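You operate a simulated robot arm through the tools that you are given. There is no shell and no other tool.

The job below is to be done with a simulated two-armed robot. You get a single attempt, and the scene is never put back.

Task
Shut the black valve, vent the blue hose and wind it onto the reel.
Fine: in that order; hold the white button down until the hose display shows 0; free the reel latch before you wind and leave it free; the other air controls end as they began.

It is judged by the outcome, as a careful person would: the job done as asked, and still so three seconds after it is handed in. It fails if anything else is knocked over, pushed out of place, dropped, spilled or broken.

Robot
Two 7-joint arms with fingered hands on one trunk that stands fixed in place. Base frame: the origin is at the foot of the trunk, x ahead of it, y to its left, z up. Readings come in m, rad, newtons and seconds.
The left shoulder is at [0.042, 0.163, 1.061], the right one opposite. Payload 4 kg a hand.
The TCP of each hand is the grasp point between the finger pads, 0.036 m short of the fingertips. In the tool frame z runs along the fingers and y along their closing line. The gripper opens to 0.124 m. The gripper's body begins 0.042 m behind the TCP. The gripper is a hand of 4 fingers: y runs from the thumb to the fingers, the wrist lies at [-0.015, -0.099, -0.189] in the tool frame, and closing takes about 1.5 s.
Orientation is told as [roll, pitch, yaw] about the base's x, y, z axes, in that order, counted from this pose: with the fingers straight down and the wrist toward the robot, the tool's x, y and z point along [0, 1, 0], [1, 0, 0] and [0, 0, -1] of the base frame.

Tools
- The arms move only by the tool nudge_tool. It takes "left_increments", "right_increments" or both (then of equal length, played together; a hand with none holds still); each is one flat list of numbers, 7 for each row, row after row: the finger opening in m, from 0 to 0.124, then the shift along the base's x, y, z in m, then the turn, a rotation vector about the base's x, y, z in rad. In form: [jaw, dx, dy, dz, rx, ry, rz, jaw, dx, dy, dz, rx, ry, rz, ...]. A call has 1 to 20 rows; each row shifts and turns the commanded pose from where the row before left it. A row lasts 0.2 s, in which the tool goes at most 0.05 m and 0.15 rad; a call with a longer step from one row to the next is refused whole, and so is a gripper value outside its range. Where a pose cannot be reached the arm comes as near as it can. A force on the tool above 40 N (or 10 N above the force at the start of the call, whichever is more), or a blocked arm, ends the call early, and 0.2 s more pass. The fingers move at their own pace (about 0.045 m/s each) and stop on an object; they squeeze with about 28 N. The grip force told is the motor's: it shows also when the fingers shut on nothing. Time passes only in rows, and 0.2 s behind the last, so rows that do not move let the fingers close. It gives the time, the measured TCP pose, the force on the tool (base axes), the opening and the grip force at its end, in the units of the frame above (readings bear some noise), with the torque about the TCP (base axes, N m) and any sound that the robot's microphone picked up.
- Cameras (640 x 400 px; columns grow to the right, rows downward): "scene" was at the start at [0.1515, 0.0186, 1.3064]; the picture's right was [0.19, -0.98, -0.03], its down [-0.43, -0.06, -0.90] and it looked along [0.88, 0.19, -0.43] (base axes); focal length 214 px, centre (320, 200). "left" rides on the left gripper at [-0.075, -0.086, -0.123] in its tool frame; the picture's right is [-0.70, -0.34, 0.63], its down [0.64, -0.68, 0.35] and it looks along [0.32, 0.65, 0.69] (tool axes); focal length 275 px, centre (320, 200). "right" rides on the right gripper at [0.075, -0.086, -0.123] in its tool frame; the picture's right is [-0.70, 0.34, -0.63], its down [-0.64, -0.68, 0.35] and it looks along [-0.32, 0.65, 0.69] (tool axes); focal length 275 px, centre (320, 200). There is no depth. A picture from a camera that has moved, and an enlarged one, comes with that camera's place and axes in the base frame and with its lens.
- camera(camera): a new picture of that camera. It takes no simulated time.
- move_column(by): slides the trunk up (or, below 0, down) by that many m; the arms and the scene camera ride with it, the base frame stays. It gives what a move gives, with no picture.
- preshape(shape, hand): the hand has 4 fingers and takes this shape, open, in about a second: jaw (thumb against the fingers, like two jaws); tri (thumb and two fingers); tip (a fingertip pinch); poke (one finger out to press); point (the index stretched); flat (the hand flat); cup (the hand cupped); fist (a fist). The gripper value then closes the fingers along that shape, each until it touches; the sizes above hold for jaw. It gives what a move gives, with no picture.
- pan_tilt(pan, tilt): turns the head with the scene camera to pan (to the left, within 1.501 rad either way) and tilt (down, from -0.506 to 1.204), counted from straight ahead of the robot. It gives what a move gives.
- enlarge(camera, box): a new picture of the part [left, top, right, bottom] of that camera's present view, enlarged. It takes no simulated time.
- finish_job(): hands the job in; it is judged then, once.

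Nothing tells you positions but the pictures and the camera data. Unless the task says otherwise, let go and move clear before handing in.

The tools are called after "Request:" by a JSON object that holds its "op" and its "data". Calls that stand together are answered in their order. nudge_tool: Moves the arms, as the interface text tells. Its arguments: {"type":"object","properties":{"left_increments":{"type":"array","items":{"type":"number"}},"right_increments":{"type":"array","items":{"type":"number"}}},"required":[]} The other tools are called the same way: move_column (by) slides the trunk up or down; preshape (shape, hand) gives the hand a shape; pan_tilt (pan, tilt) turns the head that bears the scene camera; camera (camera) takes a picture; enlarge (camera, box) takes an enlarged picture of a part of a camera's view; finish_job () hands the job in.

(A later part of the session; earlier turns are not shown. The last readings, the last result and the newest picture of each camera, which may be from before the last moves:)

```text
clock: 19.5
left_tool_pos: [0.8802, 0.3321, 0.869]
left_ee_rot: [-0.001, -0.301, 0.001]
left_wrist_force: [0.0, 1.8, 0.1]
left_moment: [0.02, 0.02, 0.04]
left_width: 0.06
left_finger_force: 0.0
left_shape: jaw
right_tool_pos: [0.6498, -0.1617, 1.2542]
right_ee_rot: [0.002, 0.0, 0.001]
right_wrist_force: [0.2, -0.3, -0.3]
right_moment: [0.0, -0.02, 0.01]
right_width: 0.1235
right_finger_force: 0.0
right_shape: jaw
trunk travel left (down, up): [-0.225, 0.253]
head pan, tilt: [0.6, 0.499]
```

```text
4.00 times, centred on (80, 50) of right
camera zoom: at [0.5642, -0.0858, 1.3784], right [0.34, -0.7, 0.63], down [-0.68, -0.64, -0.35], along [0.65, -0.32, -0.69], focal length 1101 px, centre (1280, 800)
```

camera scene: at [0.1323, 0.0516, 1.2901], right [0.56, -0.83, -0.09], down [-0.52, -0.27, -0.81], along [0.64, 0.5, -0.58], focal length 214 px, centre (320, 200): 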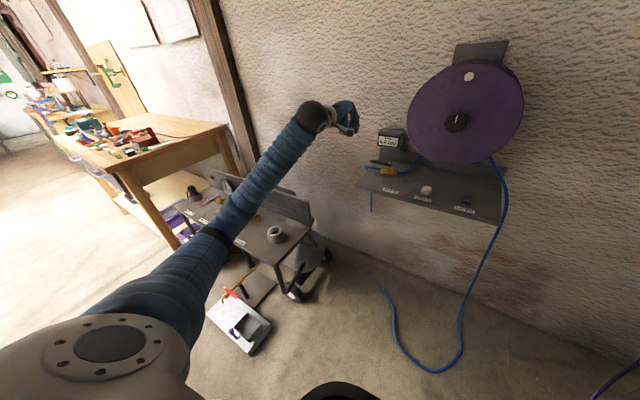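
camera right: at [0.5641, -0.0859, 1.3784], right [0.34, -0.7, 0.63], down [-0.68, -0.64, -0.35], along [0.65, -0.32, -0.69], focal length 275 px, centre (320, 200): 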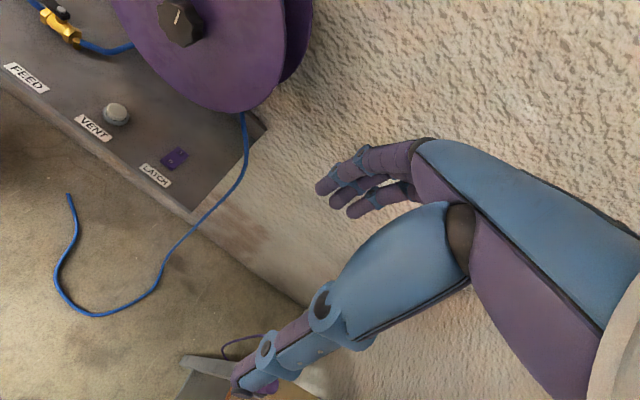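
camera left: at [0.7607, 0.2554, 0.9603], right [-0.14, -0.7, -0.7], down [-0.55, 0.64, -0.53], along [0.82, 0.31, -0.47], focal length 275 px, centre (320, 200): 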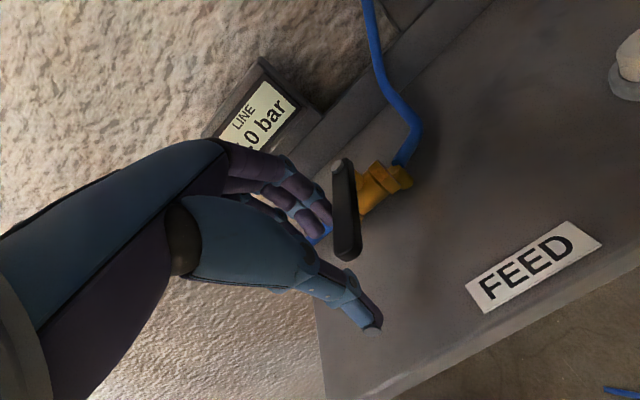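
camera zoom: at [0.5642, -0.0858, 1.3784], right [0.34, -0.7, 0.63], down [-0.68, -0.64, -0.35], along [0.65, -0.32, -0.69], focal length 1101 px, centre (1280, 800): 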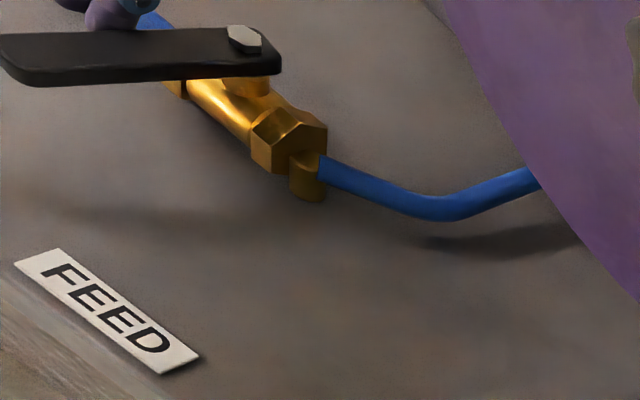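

The lever is around 55–60°; the fingers are slimmer than assumed. I push on in −y until the stop.

Request:
{"op": "nudge_tool", "data": {"left_increments": [0.06, 0, -0.004, 0, 0, 0, 0, 0.06, 0, -0.004, 0, 0, 0, 0, 0.06, 0, -0.004, 0, 0, 0, 0, 0.06, 0, -0.004, 0, 0, 0, 0, 0.06, 0, -0.004, 0, 0, 0, 0, 0.06, 0, -0.003, 0, 0, 0, 0, 0.06, 0, 0, 0, 0, 0, 0]}}

Request:
{"op": "camera", "data": {"camera": "left"}}

Request:
{"op": "enlarge", "data": {"camera": "right", "box": [0, 0, 160, 100]}}

```text
clock: 21.1
left_tool_pos: [0.8811, 0.3116, 0.8694]
left_ee_rot: [-0.001, -0.299, 0.003]
left_wrist_force: [-3.0, 38.1, 0.1]
left_moment: [0.49, 0.03, 1.67]
left_width: 0.0608
left_finger_force: 0.1
left_shape: jaw
right_tool_pos: [0.6488, -0.1612, 1.2554]
right_ee_rot: [-0.003, -0.001, 0.0]
right_wrist_force: [-0.3, -0.7, 0.7]
right_moment: [-0.02, 0.0, 0.04]
right_width: 0.1237
right_finger_force: 0.2
right_shape: jaw
trunk travel left (down, up): [-0.225, 0.253]
head pan, tilt: [0.6, 0.499]
```

```text
taken
camera left: at [0.7611, 0.2358, 0.9605], right [-0.13, -0.7, -0.7], down [-0.55, 0.64, -0.53], along [0.82, 0.32, -0.47], focal length 275 px, centre (320, 200)
```

left: 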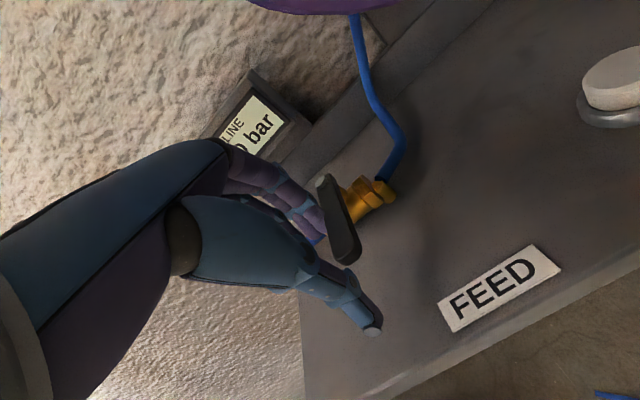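

```text
4.00 times, centred on (80, 50) of right
camera zoom: at [0.5639, -0.0835, 1.3786], right [0.34, -0.7, 0.63], down [-0.68, -0.64, -0.34], along [0.65, -0.32, -0.69], focal length 1101 px, centre (1280, 800)
```

zoom: 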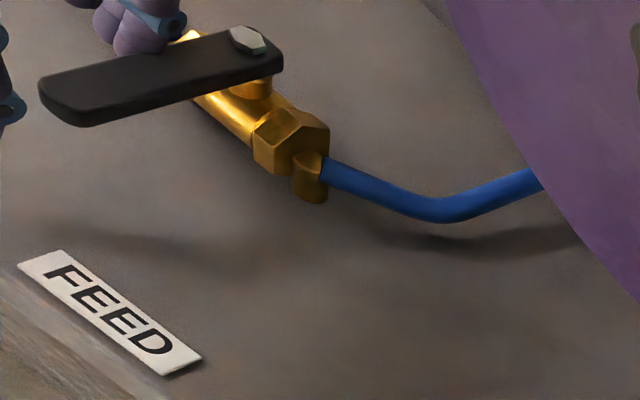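

The lever now points straight at the robot (end ≈ (0.876, 0.299)), at its stop: closed. I release it, retreat the left hand upward, and set the right hand to poke.

Request:
{"op": "nudge_tool", "data": {"left_increments": [0.06, 0, 0.01, 0, 0, 0, 0, 0.06, 0, 0.01, 0.01, 0, 0, 0, 0.06, 0, 0, 0.04, 0, 0, 0, 0.06, 0, 0, 0.045, 0, 0, 0, 0.06, -0.03, 0.03, 0.02, 0, 0, 0, 0.06, -0.03, 0.03, 0.02, 0, 0, 0, 0.06, -0.03, 0.03, 0.02, 0, 0, 0, 0.06, -0.03, 0.03, 0.02, 0, 0, 0, 0.06, -0.03, 0.03, 0.02, 0, 0, 0, 0.06, 0, 0, 0, 0, 0, 0]}}

Request:
{"op": "preshape", "data": {"shape": "poke", "hand": "right"}}

Request:
{"op": "pan_tilt", "data": {"pan": 0.2, "tilt": 0.3}}

Request:
{"op": "camera", "data": {"camera": "scene"}}

Request:
{"op": "enlarge", "data": {"camera": "scene", "box": [260, 100, 420, 260]}}

Request:
{"op": "camera", "data": {"camera": "right"}}

```text
clock: 23.3
left_tool_pos: [0.7298, 0.4787, 1.0661]
left_ee_rot: [-0.001, -0.298, 0.0]
left_wrist_force: [0.8, 0.2, -0.1]
left_moment: [-0.02, 0.01, 0.02]
left_width: 0.0601
left_finger_force: 0.1
left_shape: jaw
right_tool_pos: [0.6496, -0.163, 1.2535]
right_ee_rot: [0.0, 0.002, 0.001]
right_wrist_force: [0.8, 0.4, 0.0]
right_moment: [-0.01, -0.02, 0.02]
right_width: 0.1237
right_finger_force: 0.0
right_shape: jaw
trunk travel left (down, up): [-0.225, 0.253]
head pan, tilt: [0.6, 0.499]
```

```text
clock: 24.2
left_tool_pos: [0.7291, 0.4792, 1.0657]
left_ee_rot: [0.0, -0.299, 0.002]
left_wrist_force: [-0.5, -0.2, -0.6]
left_moment: [0.04, -0.02, -0.02]
left_width: 0.0601
left_finger_force: 0.1
left_shape: jaw
right_tool_pos: [0.6495, -0.1608, 1.255]
right_ee_rot: [-0.001, 0.002, 0.0]
right_wrist_force: [-0.4, 0.6, -0.4]
right_moment: [0.02, 0.01, 0.0]
right_width: 0.0
right_finger_force: 0.1
right_shape: poke
trunk travel left (down, up): [-0.225, 0.253]
head pan, tilt: [0.6, 0.499]
```

```text
clock: 25.1
left_tool_pos: [0.7305, 0.4777, 1.0662]
left_ee_rot: [0.0, -0.3, -0.001]
left_wrist_force: [0.2, 0.0, -0.4]
left_moment: [0.0, 0.01, 0.02]
left_width: 0.0598
left_finger_force: 0.0
left_shape: jaw
right_tool_pos: [0.6496, -0.1618, 1.2545]
right_ee_rot: [0.001, 0.0, 0.0]
right_wrist_force: [-0.4, 0.6, -0.4]
right_moment: [0.02, 0.03, 0.01]
right_width: 0.0002
right_finger_force: 0.1
right_shape: poke
trunk travel left (down, up): [-0.225, 0.253]
head pan, tilt: [0.201, 0.3]
```

```text
taken
camera scene: at [0.1513, 0.019, 1.3056], right [0.2, -0.98, -0.03], down [-0.43, -0.06, -0.9], along [0.88, 0.19, -0.44], focal length 214 px, centre (320, 200)
```

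scene: 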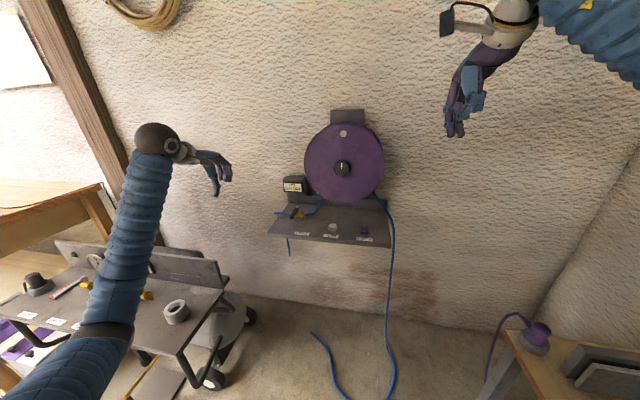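

```text
2.50 times, centred on (340, 180) of scene
camera zoom: at [0.1513, 0.019, 1.3056], right [0.2, -0.98, -0.03], down [-0.43, -0.06, -0.9], along [0.88, 0.19, -0.44], focal length 536 px, centre (270, 250)
```

zoom: 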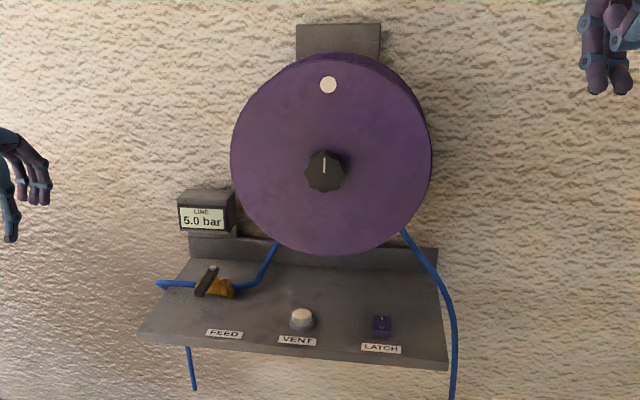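

```text
taken
camera right: at [0.5642, -0.0859, 1.3783], right [0.34, -0.7, 0.63], down [-0.68, -0.64, -0.35], along [0.65, -0.32, -0.69], focal length 275 px, centre (320, 200)
```

right: 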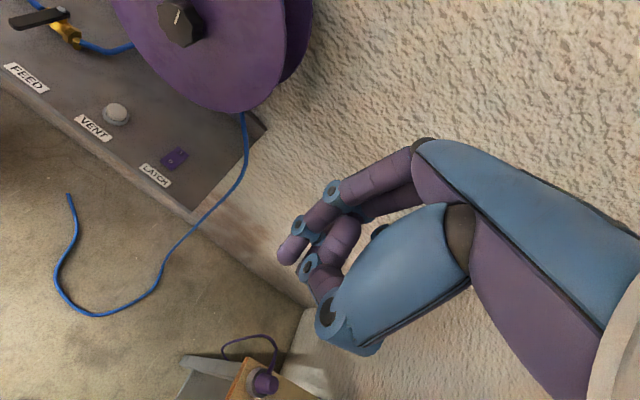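

Valve closed, line still 5.0 bar. Next the right hand goes, tilted, to just above the white vent button at (0.893, 0.130, 0.815).

Request:
{"op": "nudge_tool", "data": {"right_increments": [0, 0.0163, 0.03025, -0.02556, 0, -0.0625, 0, 0, 0.0163, 0.03025, -0.02556, 0, -0.0625, 0, 0, 0.0163, 0.03025, -0.02556, 0, -0.0625, 0, 0, 0.0163, 0.03025, -0.02556, 0, -0.0625, 0, 0, 0.0163, 0.03025, -0.02556, 0, -0.0625, 0, 0, 0.0163, 0.03025, -0.02556, 0, -0.0625, 0, 0, 0.0163, 0.03025, -0.02556, 0, -0.0625, 0, 0, 0.0163, 0.03025, -0.02556, 0, -0.0625, 0, 0, 0, 0, 0, 0, 0, 0]}}

Request:
{"op": "camera", "data": {"camera": "right"}}

Request:
{"op": "camera", "data": {"camera": "scene"}}

```text
clock: 27.1
left_tool_pos: [0.7293, 0.4798, 1.0687]
left_ee_rot: [0.001, -0.299, 0.0]
left_wrist_force: [-0.4, -0.1, 0.7]
left_moment: [-0.01, 0.01, -0.01]
left_width: 0.0602
left_finger_force: 0.0
left_shape: jaw
right_tool_pos: [0.7794, 0.0777, 1.0517]
right_ee_rot: [0.0, -0.502, -0.001]
right_wrist_force: [0.9, -0.6, -0.2]
right_moment: [-0.01, -0.03, -0.03]
right_width: 0.0
right_finger_force: 0.0
right_shape: poke
trunk travel left (down, up): [-0.225, 0.253]
head pan, tilt: [0.201, 0.3]
```

```text
taken
camera right: at [0.6447, 0.155, 1.1181], right [-0.01, -0.7, 0.72], down [-0.43, -0.64, -0.63], along [0.9, -0.32, -0.3], focal length 275 px, centre (320, 200)
```

right: 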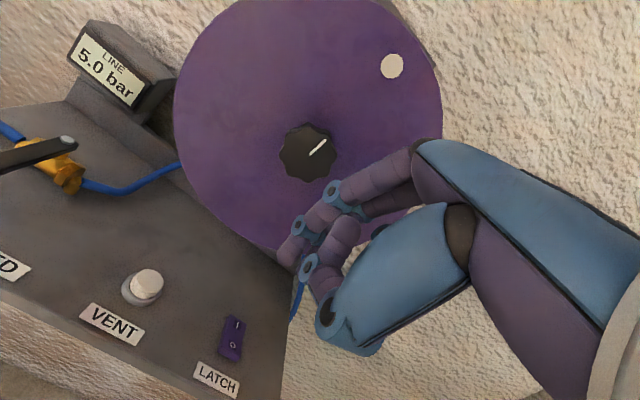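

```text
taken
camera scene: at [0.1508, 0.0183, 1.3058], right [0.2, -0.98, -0.03], down [-0.43, -0.06, -0.9], along [0.88, 0.19, -0.44], focal length 214 px, centre (320, 200)
```

scene: 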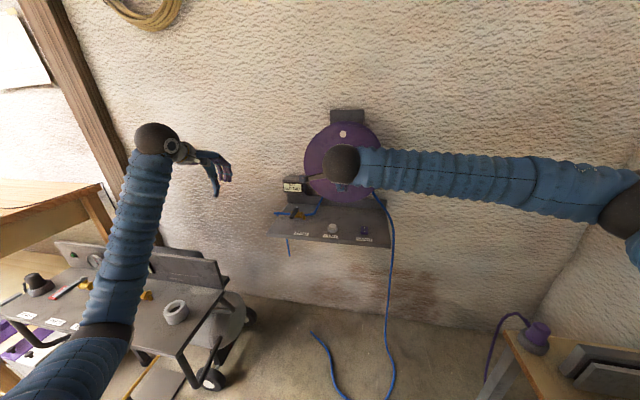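

Request:
{"op": "nudge_tool", "data": {"right_increments": [0, 0.0193, 0.0103, -0.0353, 0, 0, 0, 0, 0.0193, 0.0103, -0.0353, 0, 0, 0, 0, 0.0193, 0.0103, -0.0353, 0, 0, 0, 0, 0.0193, 0.0103, -0.0353, 0, 0, 0, 0, 0.0193, 0.0103, -0.0353, 0, 0, 0, 0, 0, 0, 0, 0, 0, 0]}}

Request:
{"op": "camera", "data": {"camera": "right"}}

Request:
{"op": "enlarge", "data": {"camera": "scene", "box": [260, 130, 420, 260]}}

Request:
{"op": "enlarge", "data": {"camera": "left", "box": [320, 0, 640, 200]}}

```text
clock: 28.5
left_tool_pos: [0.7284, 0.4797, 1.0672]
left_ee_rot: [-0.001, -0.299, -0.001]
left_wrist_force: [0.4, -1.4, 0.0]
left_moment: [0.0, -0.02, 0.0]
left_width: 0.06
left_finger_force: 0.0
left_shape: jaw
right_tool_pos: [0.8736, 0.1306, 0.8733]
right_ee_rot: [0.001, -0.498, -0.002]
right_wrist_force: [-0.3, 0.3, 0.3]
right_moment: [0.01, -0.03, 0.04]
right_width: 0.0001
right_finger_force: 0.1
right_shape: poke
trunk travel left (down, up): [-0.225, 0.253]
head pan, tilt: [0.201, 0.3]
```

```text
taken
camera right: at [0.7401, 0.2063, 0.9406], right [-0.01, -0.7, 0.72], down [-0.43, -0.64, -0.63], along [0.9, -0.32, -0.3], focal length 275 px, centre (320, 200)
```

right: 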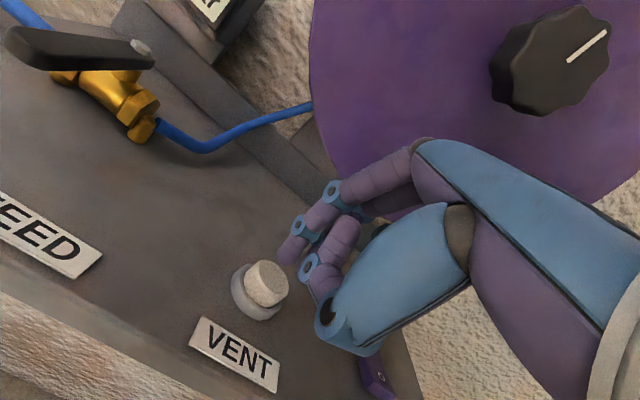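

```text
3.08 times, centred on (340, 195) of scene
camera zoom: at [0.1507, 0.0188, 1.3059], right [0.2, -0.98, -0.03], down [-0.43, -0.06, -0.9], along [0.88, 0.19, -0.44], focal length 660 px, centre (258, 215)
```

zoom: 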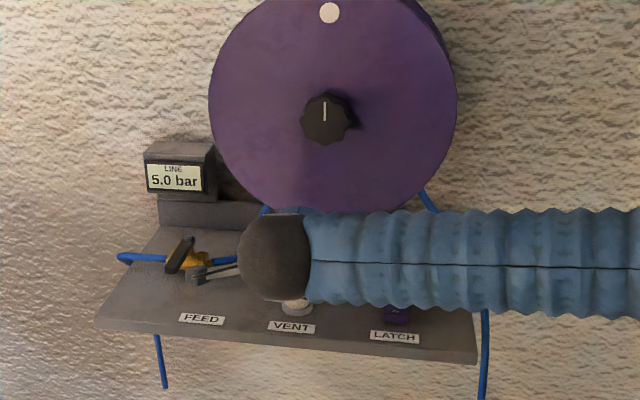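

```text
2.00 times, centred on (480, 100) of left
camera zoom: at [0.6094, 0.4035, 1.1585], right [-0.13, -0.7, -0.7], down [-0.55, 0.64, -0.53], along [0.82, 0.31, -0.47], focal length 551 px, centre (0, 400)
```

zoom: 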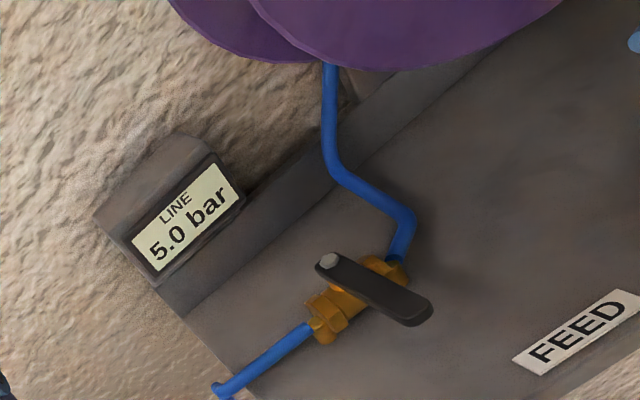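

The fingertip is about 2 cm above the button. I lower it slowly and press.

Request:
{"op": "nudge_tool", "data": {"right_increments": [0, 0.002, 0, -0.01, 0, 0, 0, 0, 0, 0, -0.006, 0, 0, 0, 0, 0, 0, -0.004, 0, 0, 0, 0, 0, 0, -0.003, 0, 0, 0, 0, 0, 0, -0.003, 0, 0, 0, 0, 0, 0, -0.003, 0, 0, 0, 0, 0, 0, 0, 0, 0, 0]}}

Request:
{"op": "camera", "data": {"camera": "right"}}

Request:
{"op": "enlarge", "data": {"camera": "scene", "box": [260, 130, 420, 260]}}

```text
clock: 30.1
left_tool_pos: [0.7277, 0.4802, 1.0679]
left_ee_rot: [0.0, -0.301, 0.0]
left_wrist_force: [0.5, 0.9, -1.0]
left_moment: [0.0, 0.0, -0.03]
left_width: 0.0602
left_finger_force: 0.0
left_shape: jaw
right_tool_pos: [0.8777, 0.131, 0.8482]
right_ee_rot: [0.002, -0.502, -0.002]
right_wrist_force: [0.4, -2.3, 20.5]
right_moment: [-0.3, -0.32, -0.04]
right_width: 0.0
right_finger_force: 0.1
right_shape: poke
trunk travel left (down, up): [-0.225, 0.253]
head pan, tilt: [0.201, 0.3]
heard: click
```

```text
taken
camera right: at [0.7436, 0.207, 0.9144], right [-0.01, -0.7, 0.72], down [-0.43, -0.64, -0.63], along [0.9, -0.32, -0.29], focal length 275 px, centre (320, 200)
```

right: 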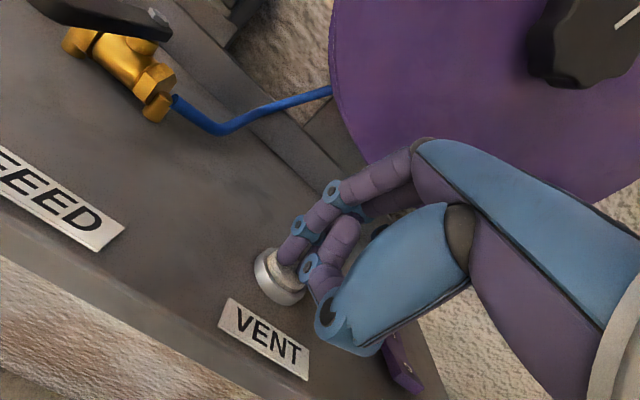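

```text
3.08 times, centred on (340, 195) of scene
camera zoom: at [0.1497, 0.0186, 1.3061], right [0.2, -0.98, -0.03], down [-0.43, -0.06, -0.9], along [0.88, 0.19, -0.43], focal length 660 px, centre (258, 215)
```

zoom: 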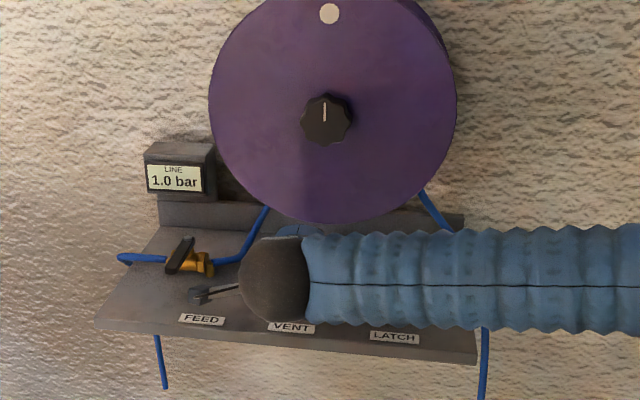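

The button clicked and the line has fallen to 1.0 bar. I keep holding it still.

Request:
{"op": "nudge_tool", "data": {"right_increments": [0, 0, 0, 0, 0, 0, 0, 0, 0, 0, 0, 0, 0, 0, 0, 0, 0, 0, 0, 0, 0, 0, 0, 0, 0, 0, 0, 0, 0, 0, 0, 0, 0, 0, 0]}}

Request:
{"op": "enlarge", "data": {"camera": "scene", "box": [280, 160, 340, 200]}}

```text
clock: 31.3
left_tool_pos: [0.7272, 0.4789, 1.069]
left_ee_rot: [0.001, -0.301, 0.002]
left_wrist_force: [0.3, -1.2, -0.2]
left_moment: [0.0, 0.0, 0.02]
left_width: 0.06
left_finger_force: 0.0
left_shape: jaw
right_tool_pos: [0.8773, 0.1305, 0.846]
right_ee_rot: [0.001, -0.5, -0.002]
right_wrist_force: [2.7, -2.9, 25.1]
right_moment: [-0.36, -0.46, -0.02]
right_width: 0.0
right_finger_force: 0.1
right_shape: poke
trunk travel left (down, up): [-0.225, 0.253]
head pan, tilt: [0.201, 0.3]
```

```text
10.00 times, centred on (310, 180) of scene
camera zoom: at [0.1495, 0.0186, 1.306], right [0.2, -0.98, -0.03], down [-0.43, -0.06, -0.9], along [0.88, 0.19, -0.43], focal length 2145 px, centre (420, 400)
```

zoom: 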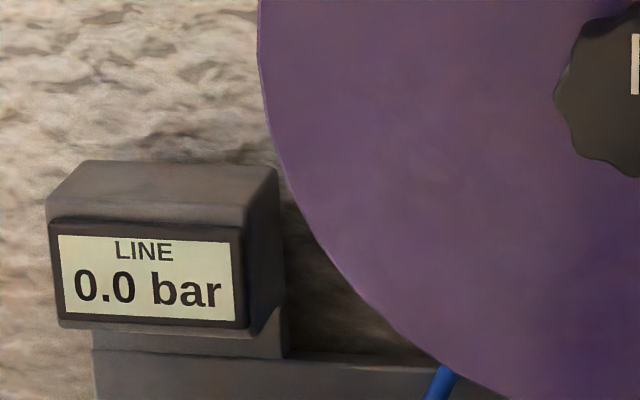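

The display shows 0.0 bar. I hold a moment more, release upward and confirm it stays at 0.

Request:
{"op": "nudge_tool", "data": {"right_increments": [0, 0, 0, 0, 0, 0, 0, 0, 0, 0, 0, 0, 0, 0, 0, 0, 0, 0, 0, 0, 0, 0, 0, 0, 0, 0, 0, 0, 0, 0, 0, 0.01, 0, 0, 0, 0, 0, 0, 0.02, 0, 0, 0, 0, -0.01, 0, 0.03, 0, 0, 0, 0, -0.01, 0, 0.03, 0, 0, 0, 0, 0, 0, 0, 0, 0, 0]}}

Request:
{"op": "enlarge", "data": {"camera": "scene", "box": [260, 130, 420, 260]}}

Request:
{"op": "camera", "data": {"camera": "right"}}

```text
clock: 33.3
left_tool_pos: [0.7297, 0.4801, 1.0655]
left_ee_rot: [-0.002, -0.299, 0.0]
left_wrist_force: [0.4, -0.1, -0.2]
left_moment: [-0.01, 0.0, 0.01]
left_width: 0.0601
left_finger_force: 0.1
left_shape: jaw
right_tool_pos: [0.858, 0.1305, 0.9337]
right_ee_rot: [-0.001, -0.498, 0.0]
right_wrist_force: [0.3, 1.1, 0.0]
right_moment: [-0.01, 0.0, -0.01]
right_width: 0.0002
right_finger_force: 0.1
right_shape: poke
trunk travel left (down, up): [-0.225, 0.253]
head pan, tilt: [0.201, 0.3]
```

```text
3.08 times, centred on (340, 195) of scene
camera zoom: at [0.152, 0.019, 1.3054], right [0.2, -0.98, -0.03], down [-0.43, -0.06, -0.9], along [0.88, 0.19, -0.44], focal length 660 px, centre (258, 215)
```

zoom: 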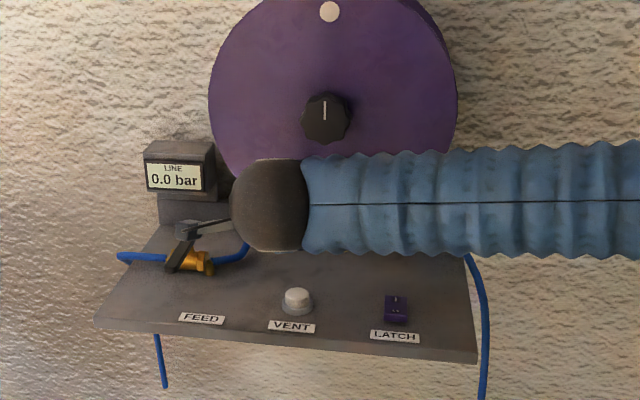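

```text
taken
camera right: at [0.7244, 0.2072, 1.0013], right [-0.01, -0.7, 0.72], down [-0.43, -0.64, -0.63], along [0.9, -0.32, -0.3], focal length 275 px, centre (320, 200)
```

right: 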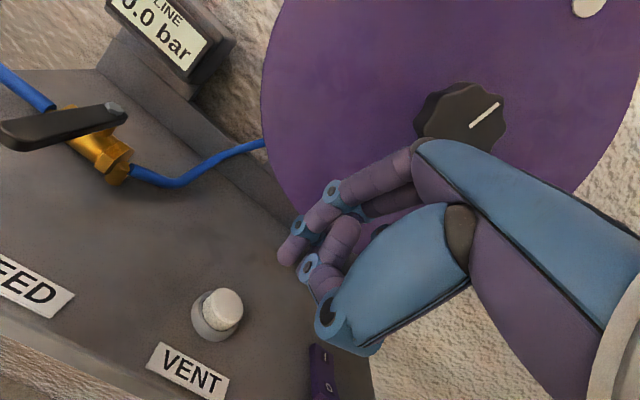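

Line stays at 0.0 with the button released. I move the right hand to the right and back for a close view of the latch rocker.

Request:
{"op": "nudge_tool", "data": {"right_increments": [0, -0.015, -0.04, 0.01, 0, 0, 0, 0, -0.015, -0.04, 0, 0, 0, 0, 0, -0.01, -0.04, 0, 0, 0, 0, 0, 0, -0.04, 0, 0, 0, 0, 0, 0, -0.03, 0, 0, 0, 0, 0, 0, 0, 0, 0, 0, 0]}}

Request:
{"op": "camera", "data": {"camera": "right"}}

Request:
{"op": "enlarge", "data": {"camera": "scene", "box": [340, 215, 390, 255]}}

```text
clock: 34.7
left_tool_pos: [0.73, 0.4793, 1.0657]
left_ee_rot: [0.001, -0.299, 0.0]
left_wrist_force: [0.4, 0.3, -0.1]
left_moment: [0.03, 0.0, -0.04]
left_width: 0.0601
left_finger_force: 0.2
left_shape: jaw
right_tool_pos: [0.8193, -0.0587, 0.9456]
right_ee_rot: [0.001, -0.498, 0.0]
right_wrist_force: [0.9, -0.1, -0.1]
right_moment: [-0.03, 0.01, -0.03]
right_width: 0.0001
right_finger_force: 0.1
right_shape: poke
trunk travel left (down, up): [-0.225, 0.253]
head pan, tilt: [0.201, 0.3]
```

```text
taken
camera right: at [0.6854, 0.0173, 1.0134], right [-0.01, -0.7, 0.72], down [-0.43, -0.64, -0.63], along [0.9, -0.32, -0.3], focal length 275 px, centre (320, 200)
```

right: 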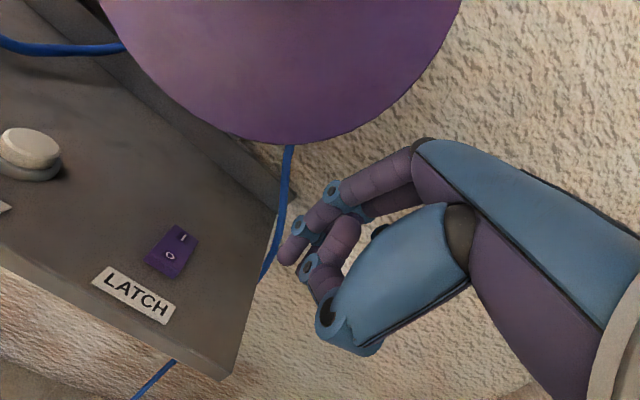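

```text
10.00 times, centred on (365, 235) of scene
camera zoom: at [0.1515, 0.0195, 1.3056], right [0.2, -0.98, -0.03], down [-0.43, -0.06, -0.9], along [0.88, 0.19, -0.44], focal length 2145 px, centre (-130, -150)
```

zoom: 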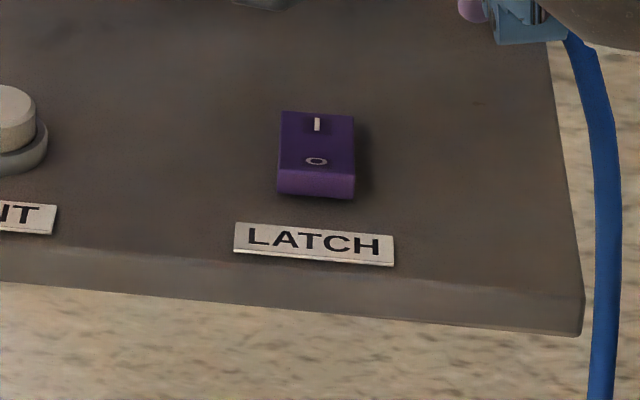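

Request:
{"op": "enlarge", "data": {"camera": "right", "box": [120, 200, 240, 320]}}

```text
3.33 times, centred on (180, 260) of right
camera zoom: at [0.6854, 0.0173, 1.0134], right [-0.01, -0.7, 0.72], down [-0.43, -0.64, -0.63], along [0.9, -0.32, -0.3], focal length 918 px, centre (787, 0)
```

zoom: 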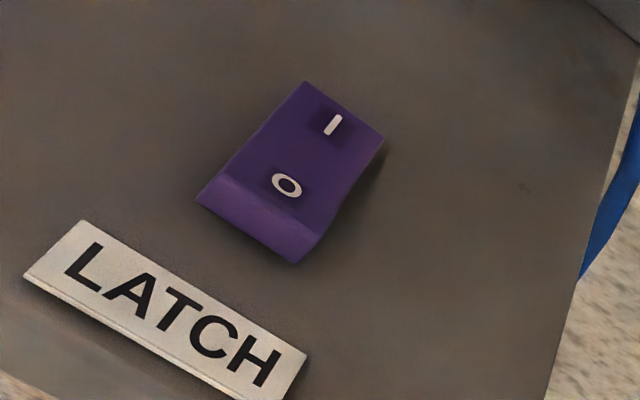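

The "O" end (≈(0.886, 0.000, 0.812)) stands about 3 mm higher than "I", so the latch is engaged and I must press "O". I steepen the right hand and bring the fingertip above it.

Request:
{"op": "nudge_tool", "data": {"right_increments": [0, 0.01, 0.01, 0, 0, 0.1, 0, 0, 0.015, 0.015, -0.01, 0, 0.1, 0, 0, 0.015, 0.015, -0.02, 0, 0.05, 0, 0, 0.02, 0.0192, -0.03, 0, 0, 0, 0, 0, 0, 0, 0, 0, 0]}}

Request:
{"op": "camera", "data": {"camera": "right"}}

Request:
{"op": "camera", "data": {"camera": "left"}}

Request:
{"op": "enlarge", "data": {"camera": "scene", "box": [280, 130, 440, 260]}}

```text
clock: 35.9
left_tool_pos: [0.729, 0.4803, 1.0671]
left_ee_rot: [0.001, -0.301, 0.0]
left_wrist_force: [-0.4, 0.0, 0.0]
left_moment: [0.0, -0.01, -0.02]
left_width: 0.0602
left_finger_force: 0.1
left_shape: jaw
right_tool_pos: [0.8794, 0.0004, 0.8853]
right_ee_rot: [0.001, -0.25, 0.0]
right_wrist_force: [0.6, 0.4, -0.3]
right_moment: [-0.02, -0.03, 0.01]
right_width: 0.0
right_finger_force: 0.1
right_shape: poke
trunk travel left (down, up): [-0.225, 0.253]
head pan, tilt: [0.201, 0.3]
```

```text
taken
camera right: at [0.7657, 0.0759, 0.9844], right [0.17, -0.7, 0.7], down [-0.58, -0.64, -0.5], along [0.8, -0.32, -0.51], focal length 275 px, centre (320, 200)
```

right: 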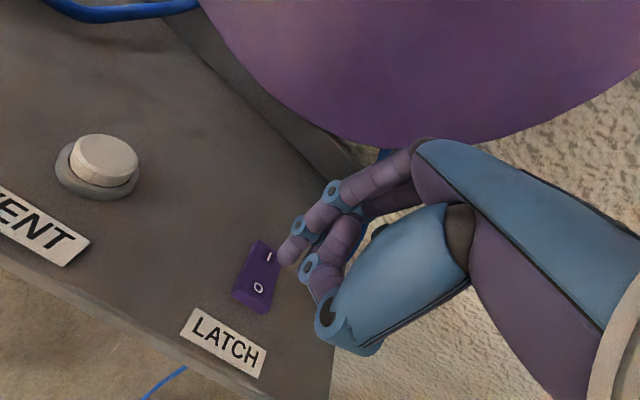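

```text
taken
camera left: at [0.6093, 0.4034, 1.1587], right [-0.13, -0.7, -0.7], down [-0.55, 0.64, -0.53], along [0.82, 0.32, -0.47], focal length 275 px, centre (320, 200)
```

left: 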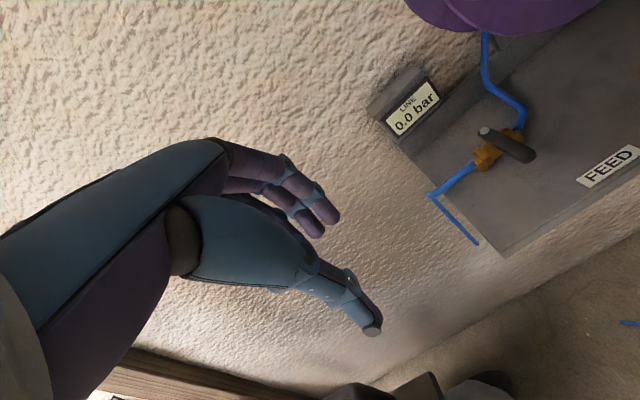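

```text
3.08 times, centred on (360, 195) of scene
camera zoom: at [0.1506, 0.0186, 1.3059], right [0.2, -0.98, -0.03], down [-0.43, -0.06, -0.9], along [0.88, 0.19, -0.44], focal length 660 px, centre (197, 215)
```

zoom: 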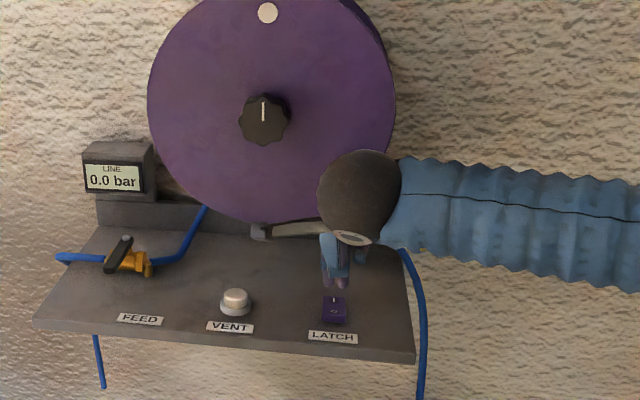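

Alignment over the "O" half checks out. I lower and press.

Request:
{"op": "nudge_tool", "data": {"right_increments": [0, -0.002, 0, -0.015, 0, 0, 0, 0, 0, 0, -0.015, 0, 0, 0, 0, 0, 0, -0.005, 0, 0, 0, 0, 0, 0, -0.003, 0, 0, 0, 0, 0, 0, -0.003, 0, 0, 0, 0, 0, 0, -0.003, 0, 0, 0]}}

Request:
{"op": "enlarge", "data": {"camera": "right", "box": [180, 200, 340, 300]}}

Request:
{"op": "enlarge", "data": {"camera": "scene", "box": [340, 200, 390, 255]}}

```text
clock: 37.3
left_tool_pos: [0.7276, 0.4794, 1.0696]
left_ee_rot: [0.0, -0.302, 0.0]
left_wrist_force: [-0.5, -0.5, -0.5]
left_moment: [0.02, 0.0, 0.0]
left_width: 0.0603
left_finger_force: 0.0
left_shape: jaw
right_tool_pos: [0.8771, 0.0009, 0.8485]
right_ee_rot: [0.004, -0.257, -0.002]
right_wrist_force: [1.9, -0.8, 31.0]
right_moment: [0.1, -0.37, 0.01]
right_width: 0.0
right_finger_force: 0.2
right_shape: poke
trunk travel left (down, up): [-0.225, 0.253]
head pan, tilt: [0.201, 0.3]
```

```text
4.00 times, centred on (260, 250) of right
camera zoom: at [0.762, 0.0763, 0.9453], right [0.16, -0.7, 0.7], down [-0.57, -0.64, -0.51], along [0.8, -0.31, -0.51], focal length 1101 px, centre (560, 0)
```

zoom: 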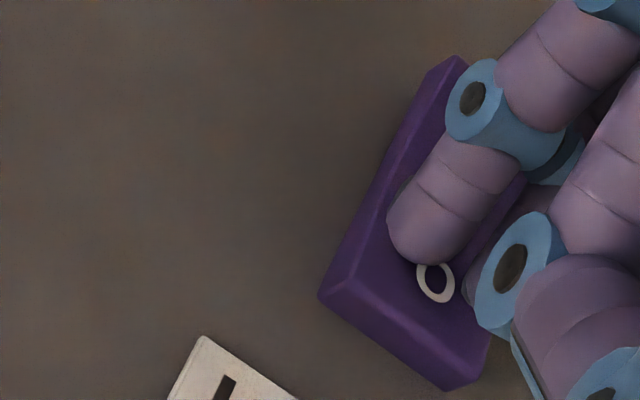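

```text
7.27 times, centred on (365, 228) of scene
camera zoom: at [0.1486, 0.0189, 1.3066], right [0.2, -0.98, -0.03], down [-0.43, -0.06, -0.9], along [0.88, 0.19, -0.43], focal length 1560 px, centre (-7, 0)
```

zoom: 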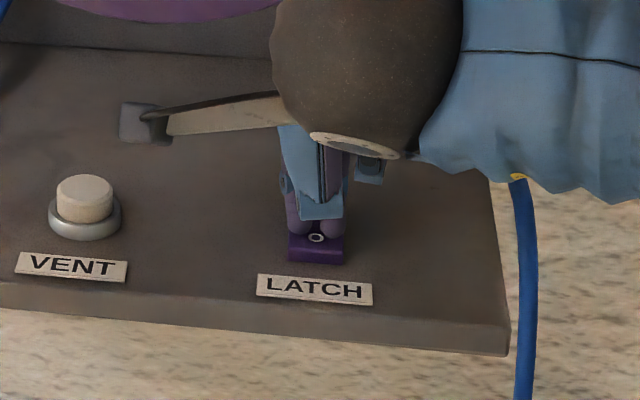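

The tips land a bit behind the "O", near the pivot, and the rocker hasn't flipped. I lift, shift about 12 mm toward the robot and press again.

Request:
{"op": "nudge_tool", "data": {"right_increments": [0, 0, 0, 0.015, 0, 0, 0, 0, -0.013, 0, 0.005, 0, 0, 0, 0, 0, 0, -0.006, 0, 0, 0, 0, 0, 0, -0.006, 0, 0, 0, 0, 0, 0, -0.003, 0, 0, 0, 0, 0, 0, -0.003, 0, 0, 0, 0, 0, 0, -0.003, 0, 0, 0, 0, 0, 0, -0.002, 0, 0, 0]}}

Request:
{"op": "enlarge", "data": {"camera": "right", "box": [180, 200, 340, 300]}}

Request:
{"op": "enlarge", "data": {"camera": "scene", "box": [340, 200, 390, 255]}}

```text
clock: 39.3
left_tool_pos: [0.7294, 0.4794, 1.0651]
left_ee_rot: [-0.002, -0.298, -0.002]
left_wrist_force: [0.0, -0.6, 0.3]
left_moment: [0.03, -0.01, 0.02]
left_width: 0.0599
left_finger_force: 0.1
left_shape: jaw
right_tool_pos: [0.8654, 0.0015, 0.8454]
right_ee_rot: [0.007, -0.26, -0.002]
right_wrist_force: [-5.3, -2.0, 22.9]
right_moment: [0.03, 0.0, 0.0]
right_width: 0.0
right_finger_force: 0.1
right_shape: poke
trunk travel left (down, up): [-0.225, 0.253]
head pan, tilt: [0.201, 0.3]
stopped in row 8 (right hand): the force on the tool passed its limit at 44 N (the readings are from after the stop); the commanded pose is now the measured one
```

```text
4.00 times, centred on (260, 250) of right
camera zoom: at [0.751, 0.0772, 0.943], right [0.16, -0.7, 0.7], down [-0.57, -0.64, -0.51], along [0.81, -0.31, -0.5], focal length 1101 px, centre (560, 0)
```

zoom: 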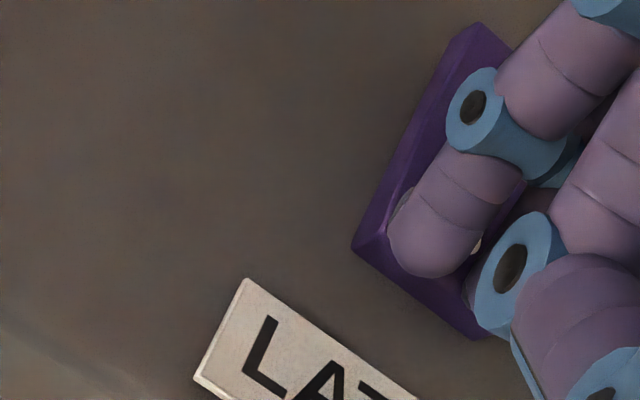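

```text
7.27 times, centred on (365, 228) of scene
camera zoom: at [0.1506, 0.019, 1.3054], right [0.2, -0.98, -0.03], down [-0.43, -0.06, -0.9], along [0.88, 0.19, -0.44], focal length 1560 px, centre (-7, 0)
```

zoom: 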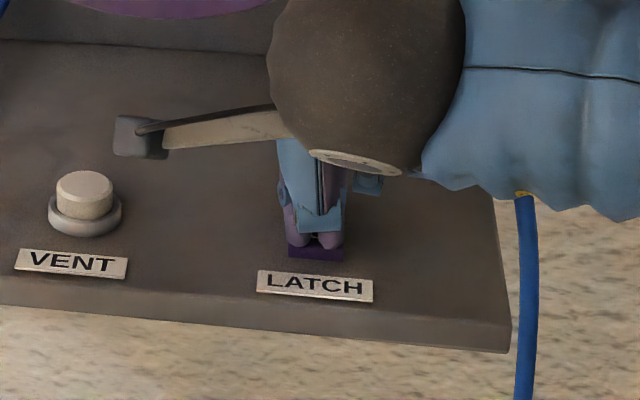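

Request:
{"op": "nudge_tool", "data": {"right_increments": [0, 0, 0, 0.015, 0, 0, 0, 0, -0.02, 0, 0.03, 0, 0, 0, 0, -0.02, -0.02, 0.03, 0, 0, 0, 0, 0, 0, 0, 0, 0, 0]}}

Request:
{"op": "enlarge", "data": {"camera": "right", "box": [160, 180, 320, 280]}}

Request:
{"op": "enlarge", "data": {"camera": "scene", "box": [340, 215, 390, 255]}}

```text
clock: 40.3
left_tool_pos: [0.7303, 0.4806, 1.0659]
left_ee_rot: [0.0, -0.3, 0.0]
left_wrist_force: [0.8, -0.3, 0.1]
left_moment: [0.05, 0.02, 0.01]
left_width: 0.0602
left_finger_force: 0.2
left_shape: jaw
right_tool_pos: [0.8226, -0.0168, 0.9166]
right_ee_rot: [0.002, -0.255, -0.002]
right_wrist_force: [-0.5, -1.2, -0.5]
right_moment: [0.0, -0.01, 0.0]
right_width: 0.0
right_finger_force: 0.1
right_shape: poke
trunk travel left (down, up): [-0.225, 0.253]
head pan, tilt: [0.201, 0.3]
```

```text
4.00 times, centred on (240, 230) of right
camera zoom: at [0.7104, 0.0582, 1.0153], right [0.17, -0.7, 0.7], down [-0.57, -0.64, -0.51], along [0.8, -0.31, -0.51], focal length 1101 px, centre (640, 80)
```

zoom: 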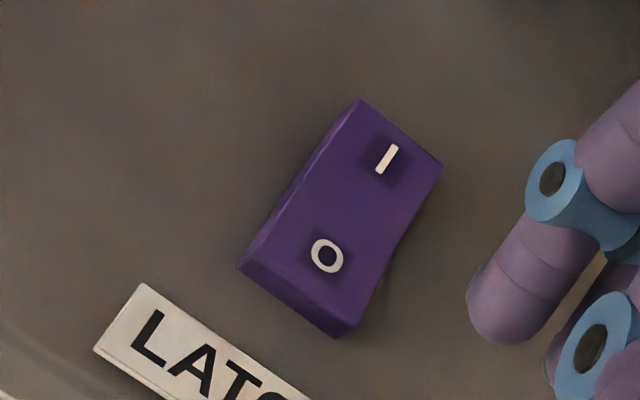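

```text
10.00 times, centred on (365, 235) of scene
camera zoom: at [0.1518, 0.0195, 1.3054], right [0.2, -0.98, -0.03], down [-0.43, -0.06, -0.9], along [0.88, 0.19, -0.44], focal length 2145 px, centre (-130, -150)
```

zoom: 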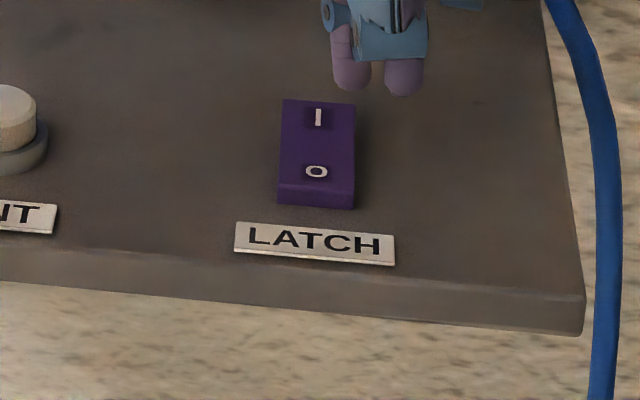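

The rocker flipped: "O" is down now, so the latch should be free. I withdraw the right hand, and bring the left hand (fingers forward, jaw open) in front of the reel knob to test its roll range.

Request:
{"op": "nudge_tool", "data": {"right_increments": [0, -0.016, -0.02, 0.0235, 0, 0.025, 0, 0, -0.016, -0.02, 0.0235, 0, 0.025, 0, 0, -0.016, -0.02, 0.0235, 0, 0.025, 0, 0, -0.016, -0.02, 0.0235, 0, 0.025, 0, 0, -0.016, -0.02, 0.0235, 0, 0.025, 0, 0, -0.016, -0.02, 0.0235, 0, 0.025, 0, 0, -0.016, -0.02, 0.0235, 0, 0.025, 0, 0, -0.016, -0.02, 0.0235, 0, 0.025, 0, 0, -0.016, -0.02, 0.0235, 0, 0.025, 0, 0, -0.016, -0.02, 0.0235, 0, 0.025, 0], "left_increments": [0.12, 0.006, -0.018, 0.0, 0, -0.127, 0, 0.12, 0.006, -0.028, 0, 0, -0.127, 0, 0.12, 0.006, -0.028, 0, 0, -0.127, 0, 0.12, 0.006, -0.028, 0, 0, -0.127, 0, 0.12, 0.006, -0.028, 0, 0, -0.127, 0, 0.12, 0.006, -0.028, 0, 0, -0.127, 0, 0.12, 0.006, -0.028, 0, 0, -0.127, 0, 0.12, 0.006, -0.028, 0, 0, -0.127, 0, 0.12, 0.006, -0.028, 0, 0, -0.127, 0, 0.12, 0.006, -0.028, 0, 0, -0.127, 0]}}

Request:
{"op": "camera", "data": {"camera": "left"}}

Request:
{"op": "camera", "data": {"camera": "scene"}}

Request:
{"op": "camera", "data": {"camera": "right"}}

```text
clock: 42.5
left_tool_pos: [0.7903, 0.2092, 1.0647]
left_ee_rot: [2.628, -1.569, -2.627]
left_wrist_force: [-0.4, -0.3, 0.5]
left_moment: [-0.02, 0.01, 0.01]
left_width: 0.1194
left_finger_force: 0.0
left_shape: jaw
right_tool_pos: [0.6647, -0.2205, 1.1497]
right_ee_rot: [0.003, -0.006, 0.001]
right_wrist_force: [0.0, -0.3, 0.8]
right_moment: [0.0, 0.02, -0.02]
right_width: 0.0002
right_finger_force: 0.2
right_shape: poke
trunk travel left (down, up): [-0.225, 0.253]
head pan, tilt: [0.201, 0.3]
```

```text
taken
camera left: at [0.665, 0.1322, 0.9794], right [0.63, -0.7, -0.34], down [0.35, 0.65, -0.68], along [0.69, 0.32, 0.65], focal length 275 px, centre (320, 200)
```

left: 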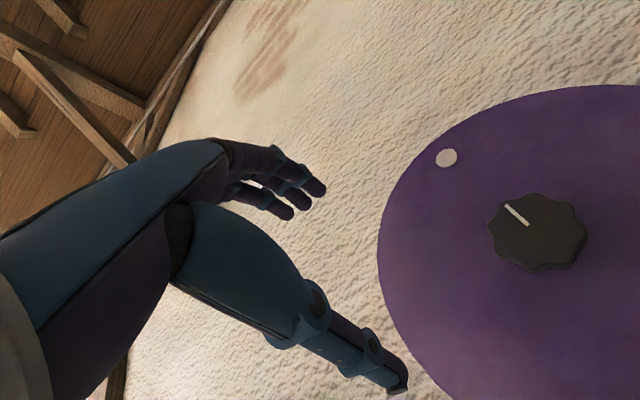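

```text
taken
camera scene: at [0.151, 0.0178, 1.3057], right [0.2, -0.98, -0.03], down [-0.43, -0.06, -0.9], along [0.88, 0.19, -0.44], focal length 214 px, centre (320, 200)
```

scene: 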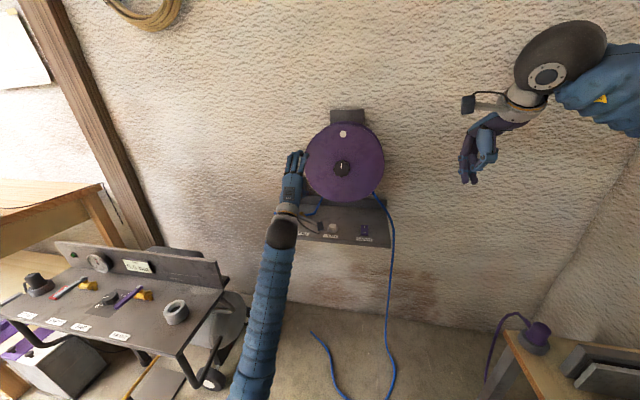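

```text
taken
camera right: at [0.5783, -0.1441, 1.2732], right [0.33, -0.7, 0.63], down [-0.68, -0.64, -0.35], along [0.65, -0.31, -0.69], focal length 275 px, centre (320, 200)
```

right: 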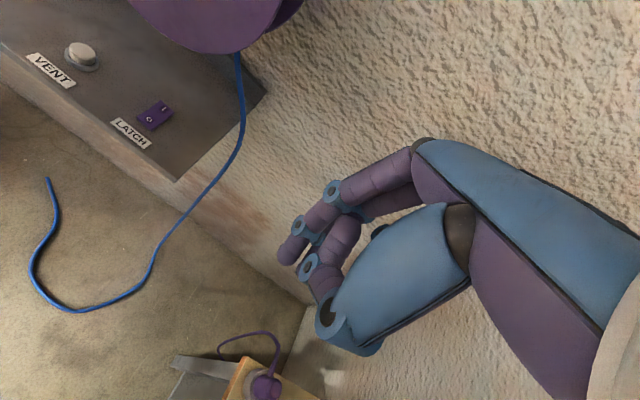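

Request:
{"op": "enlarge", "data": {"camera": "scene", "box": [290, 110, 400, 220]}}

Request:
{"op": "enlarge", "data": {"camera": "left", "box": [440, 150, 640, 300]}}

```text
3.64 times, centred on (345, 165) of scene
camera zoom: at [0.151, 0.0178, 1.3057], right [0.2, -0.98, -0.03], down [-0.43, -0.06, -0.9], along [0.88, 0.19, -0.44], focal length 780 px, centre (229, 327)
```

zoom: 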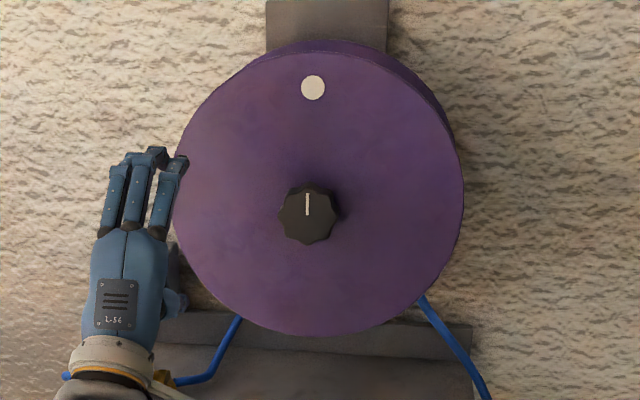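

```text
2.67 times, centred on (540, 225) of left
camera zoom: at [0.665, 0.1322, 0.9794], right [0.63, -0.7, -0.34], down [0.35, 0.65, -0.68], along [0.69, 0.32, 0.65], focal length 734 px, centre (-267, 133)
```

zoom: 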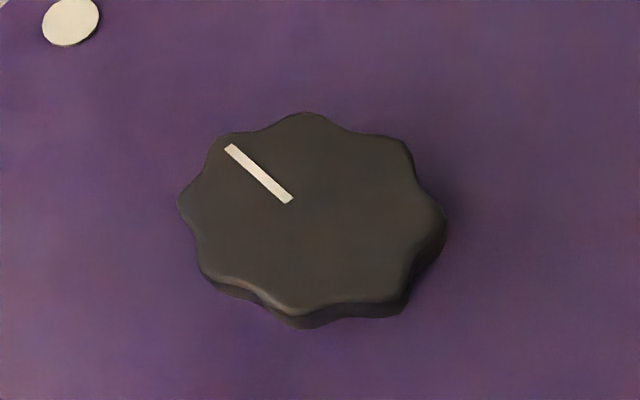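

The knob (8-lobed, ~6 cm across) is centred at about y 0.0995, z 1.048 with its face near x 0.94. I move in front of it with clearance and test how far the hand can roll about the x axis.

Request:
{"op": "nudge_tool", "data": {"left_increments": [0.12, 0.02, -0.0366, -0.0056, 0, 0, 0, 0.12, 0.02, -0.0366, -0.0056, 0, 0, 0, 0.12, 0.02, -0.0366, -0.0056, 0, 0, 0, 0.12, 0, 0, 0, 0.14, 0, 0, 0.12, 0, 0, 0, 0.14, 0, 0, 0.12, 0, 0, 0, 0.14, 0, 0, 0.12, 0, 0, 0, 0.14, 0, 0, 0.12, 0, 0, 0, 0.14, 0, 0, 0.12, 0, 0, 0, 0.14, 0, 0, 0.12, 0, 0, 0, 0.14, 0, 0, 0.12, 0, 0, 0, 0.14, 0, 0, 0.12, 0, 0, 0, 0.14, 0, 0, 0.12, 0, 0, 0, 0.14, 0, 0, 0.12, 0, 0, 0, 0.14, 0, 0, 0.12, 0, 0, 0, 0, 0, 0]}}

Request:
{"op": "camera", "data": {"camera": "left"}}

Request:
{"op": "camera", "data": {"camera": "scene"}}

```text
clock: 45.7
left_tool_pos: [0.85, 0.1006, 1.0492]
left_ee_rot: [1.57, -0.03, -1.57]
left_wrist_force: [-0.4, -0.6, -0.1]
left_moment: [-0.02, 0.01, -0.01]
left_width: 0.1198
left_finger_force: 0.0
left_shape: jaw
right_tool_pos: [0.6655, -0.2178, 1.1493]
right_ee_rot: [0.003, -0.006, -0.001]
right_wrist_force: [-0.1, 0.9, -0.2]
right_moment: [0.02, 0.01, 0.0]
right_width: 0.0
right_finger_force: 0.1
right_shape: poke
trunk travel left (down, up): [-0.225, 0.253]
head pan, tilt: [0.201, 0.3]
```

```text
taken
camera left: at [0.726, 0.1829, 0.9712], right [0.63, 0.32, -0.71], down [0.35, 0.7, 0.62], along [0.69, -0.64, 0.33], focal length 275 px, centre (320, 200)
```

left: 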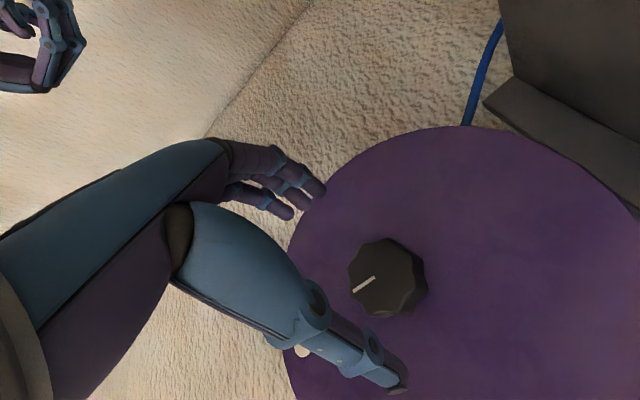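

```text
taken
camera scene: at [0.1517, 0.019, 1.3055], right [0.2, -0.98, -0.03], down [-0.43, -0.06, -0.9], along [0.88, 0.19, -0.44], focal length 214 px, centre (320, 200)
```

scene: 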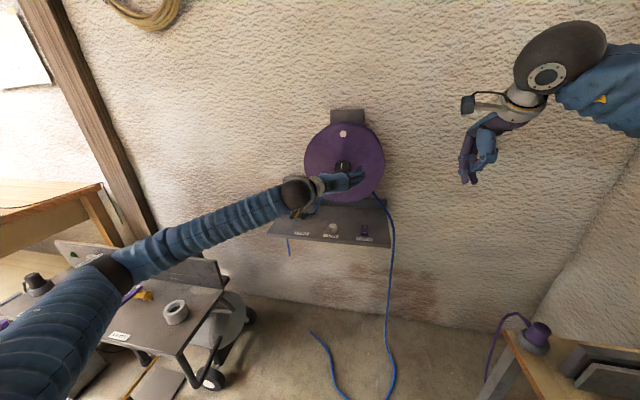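

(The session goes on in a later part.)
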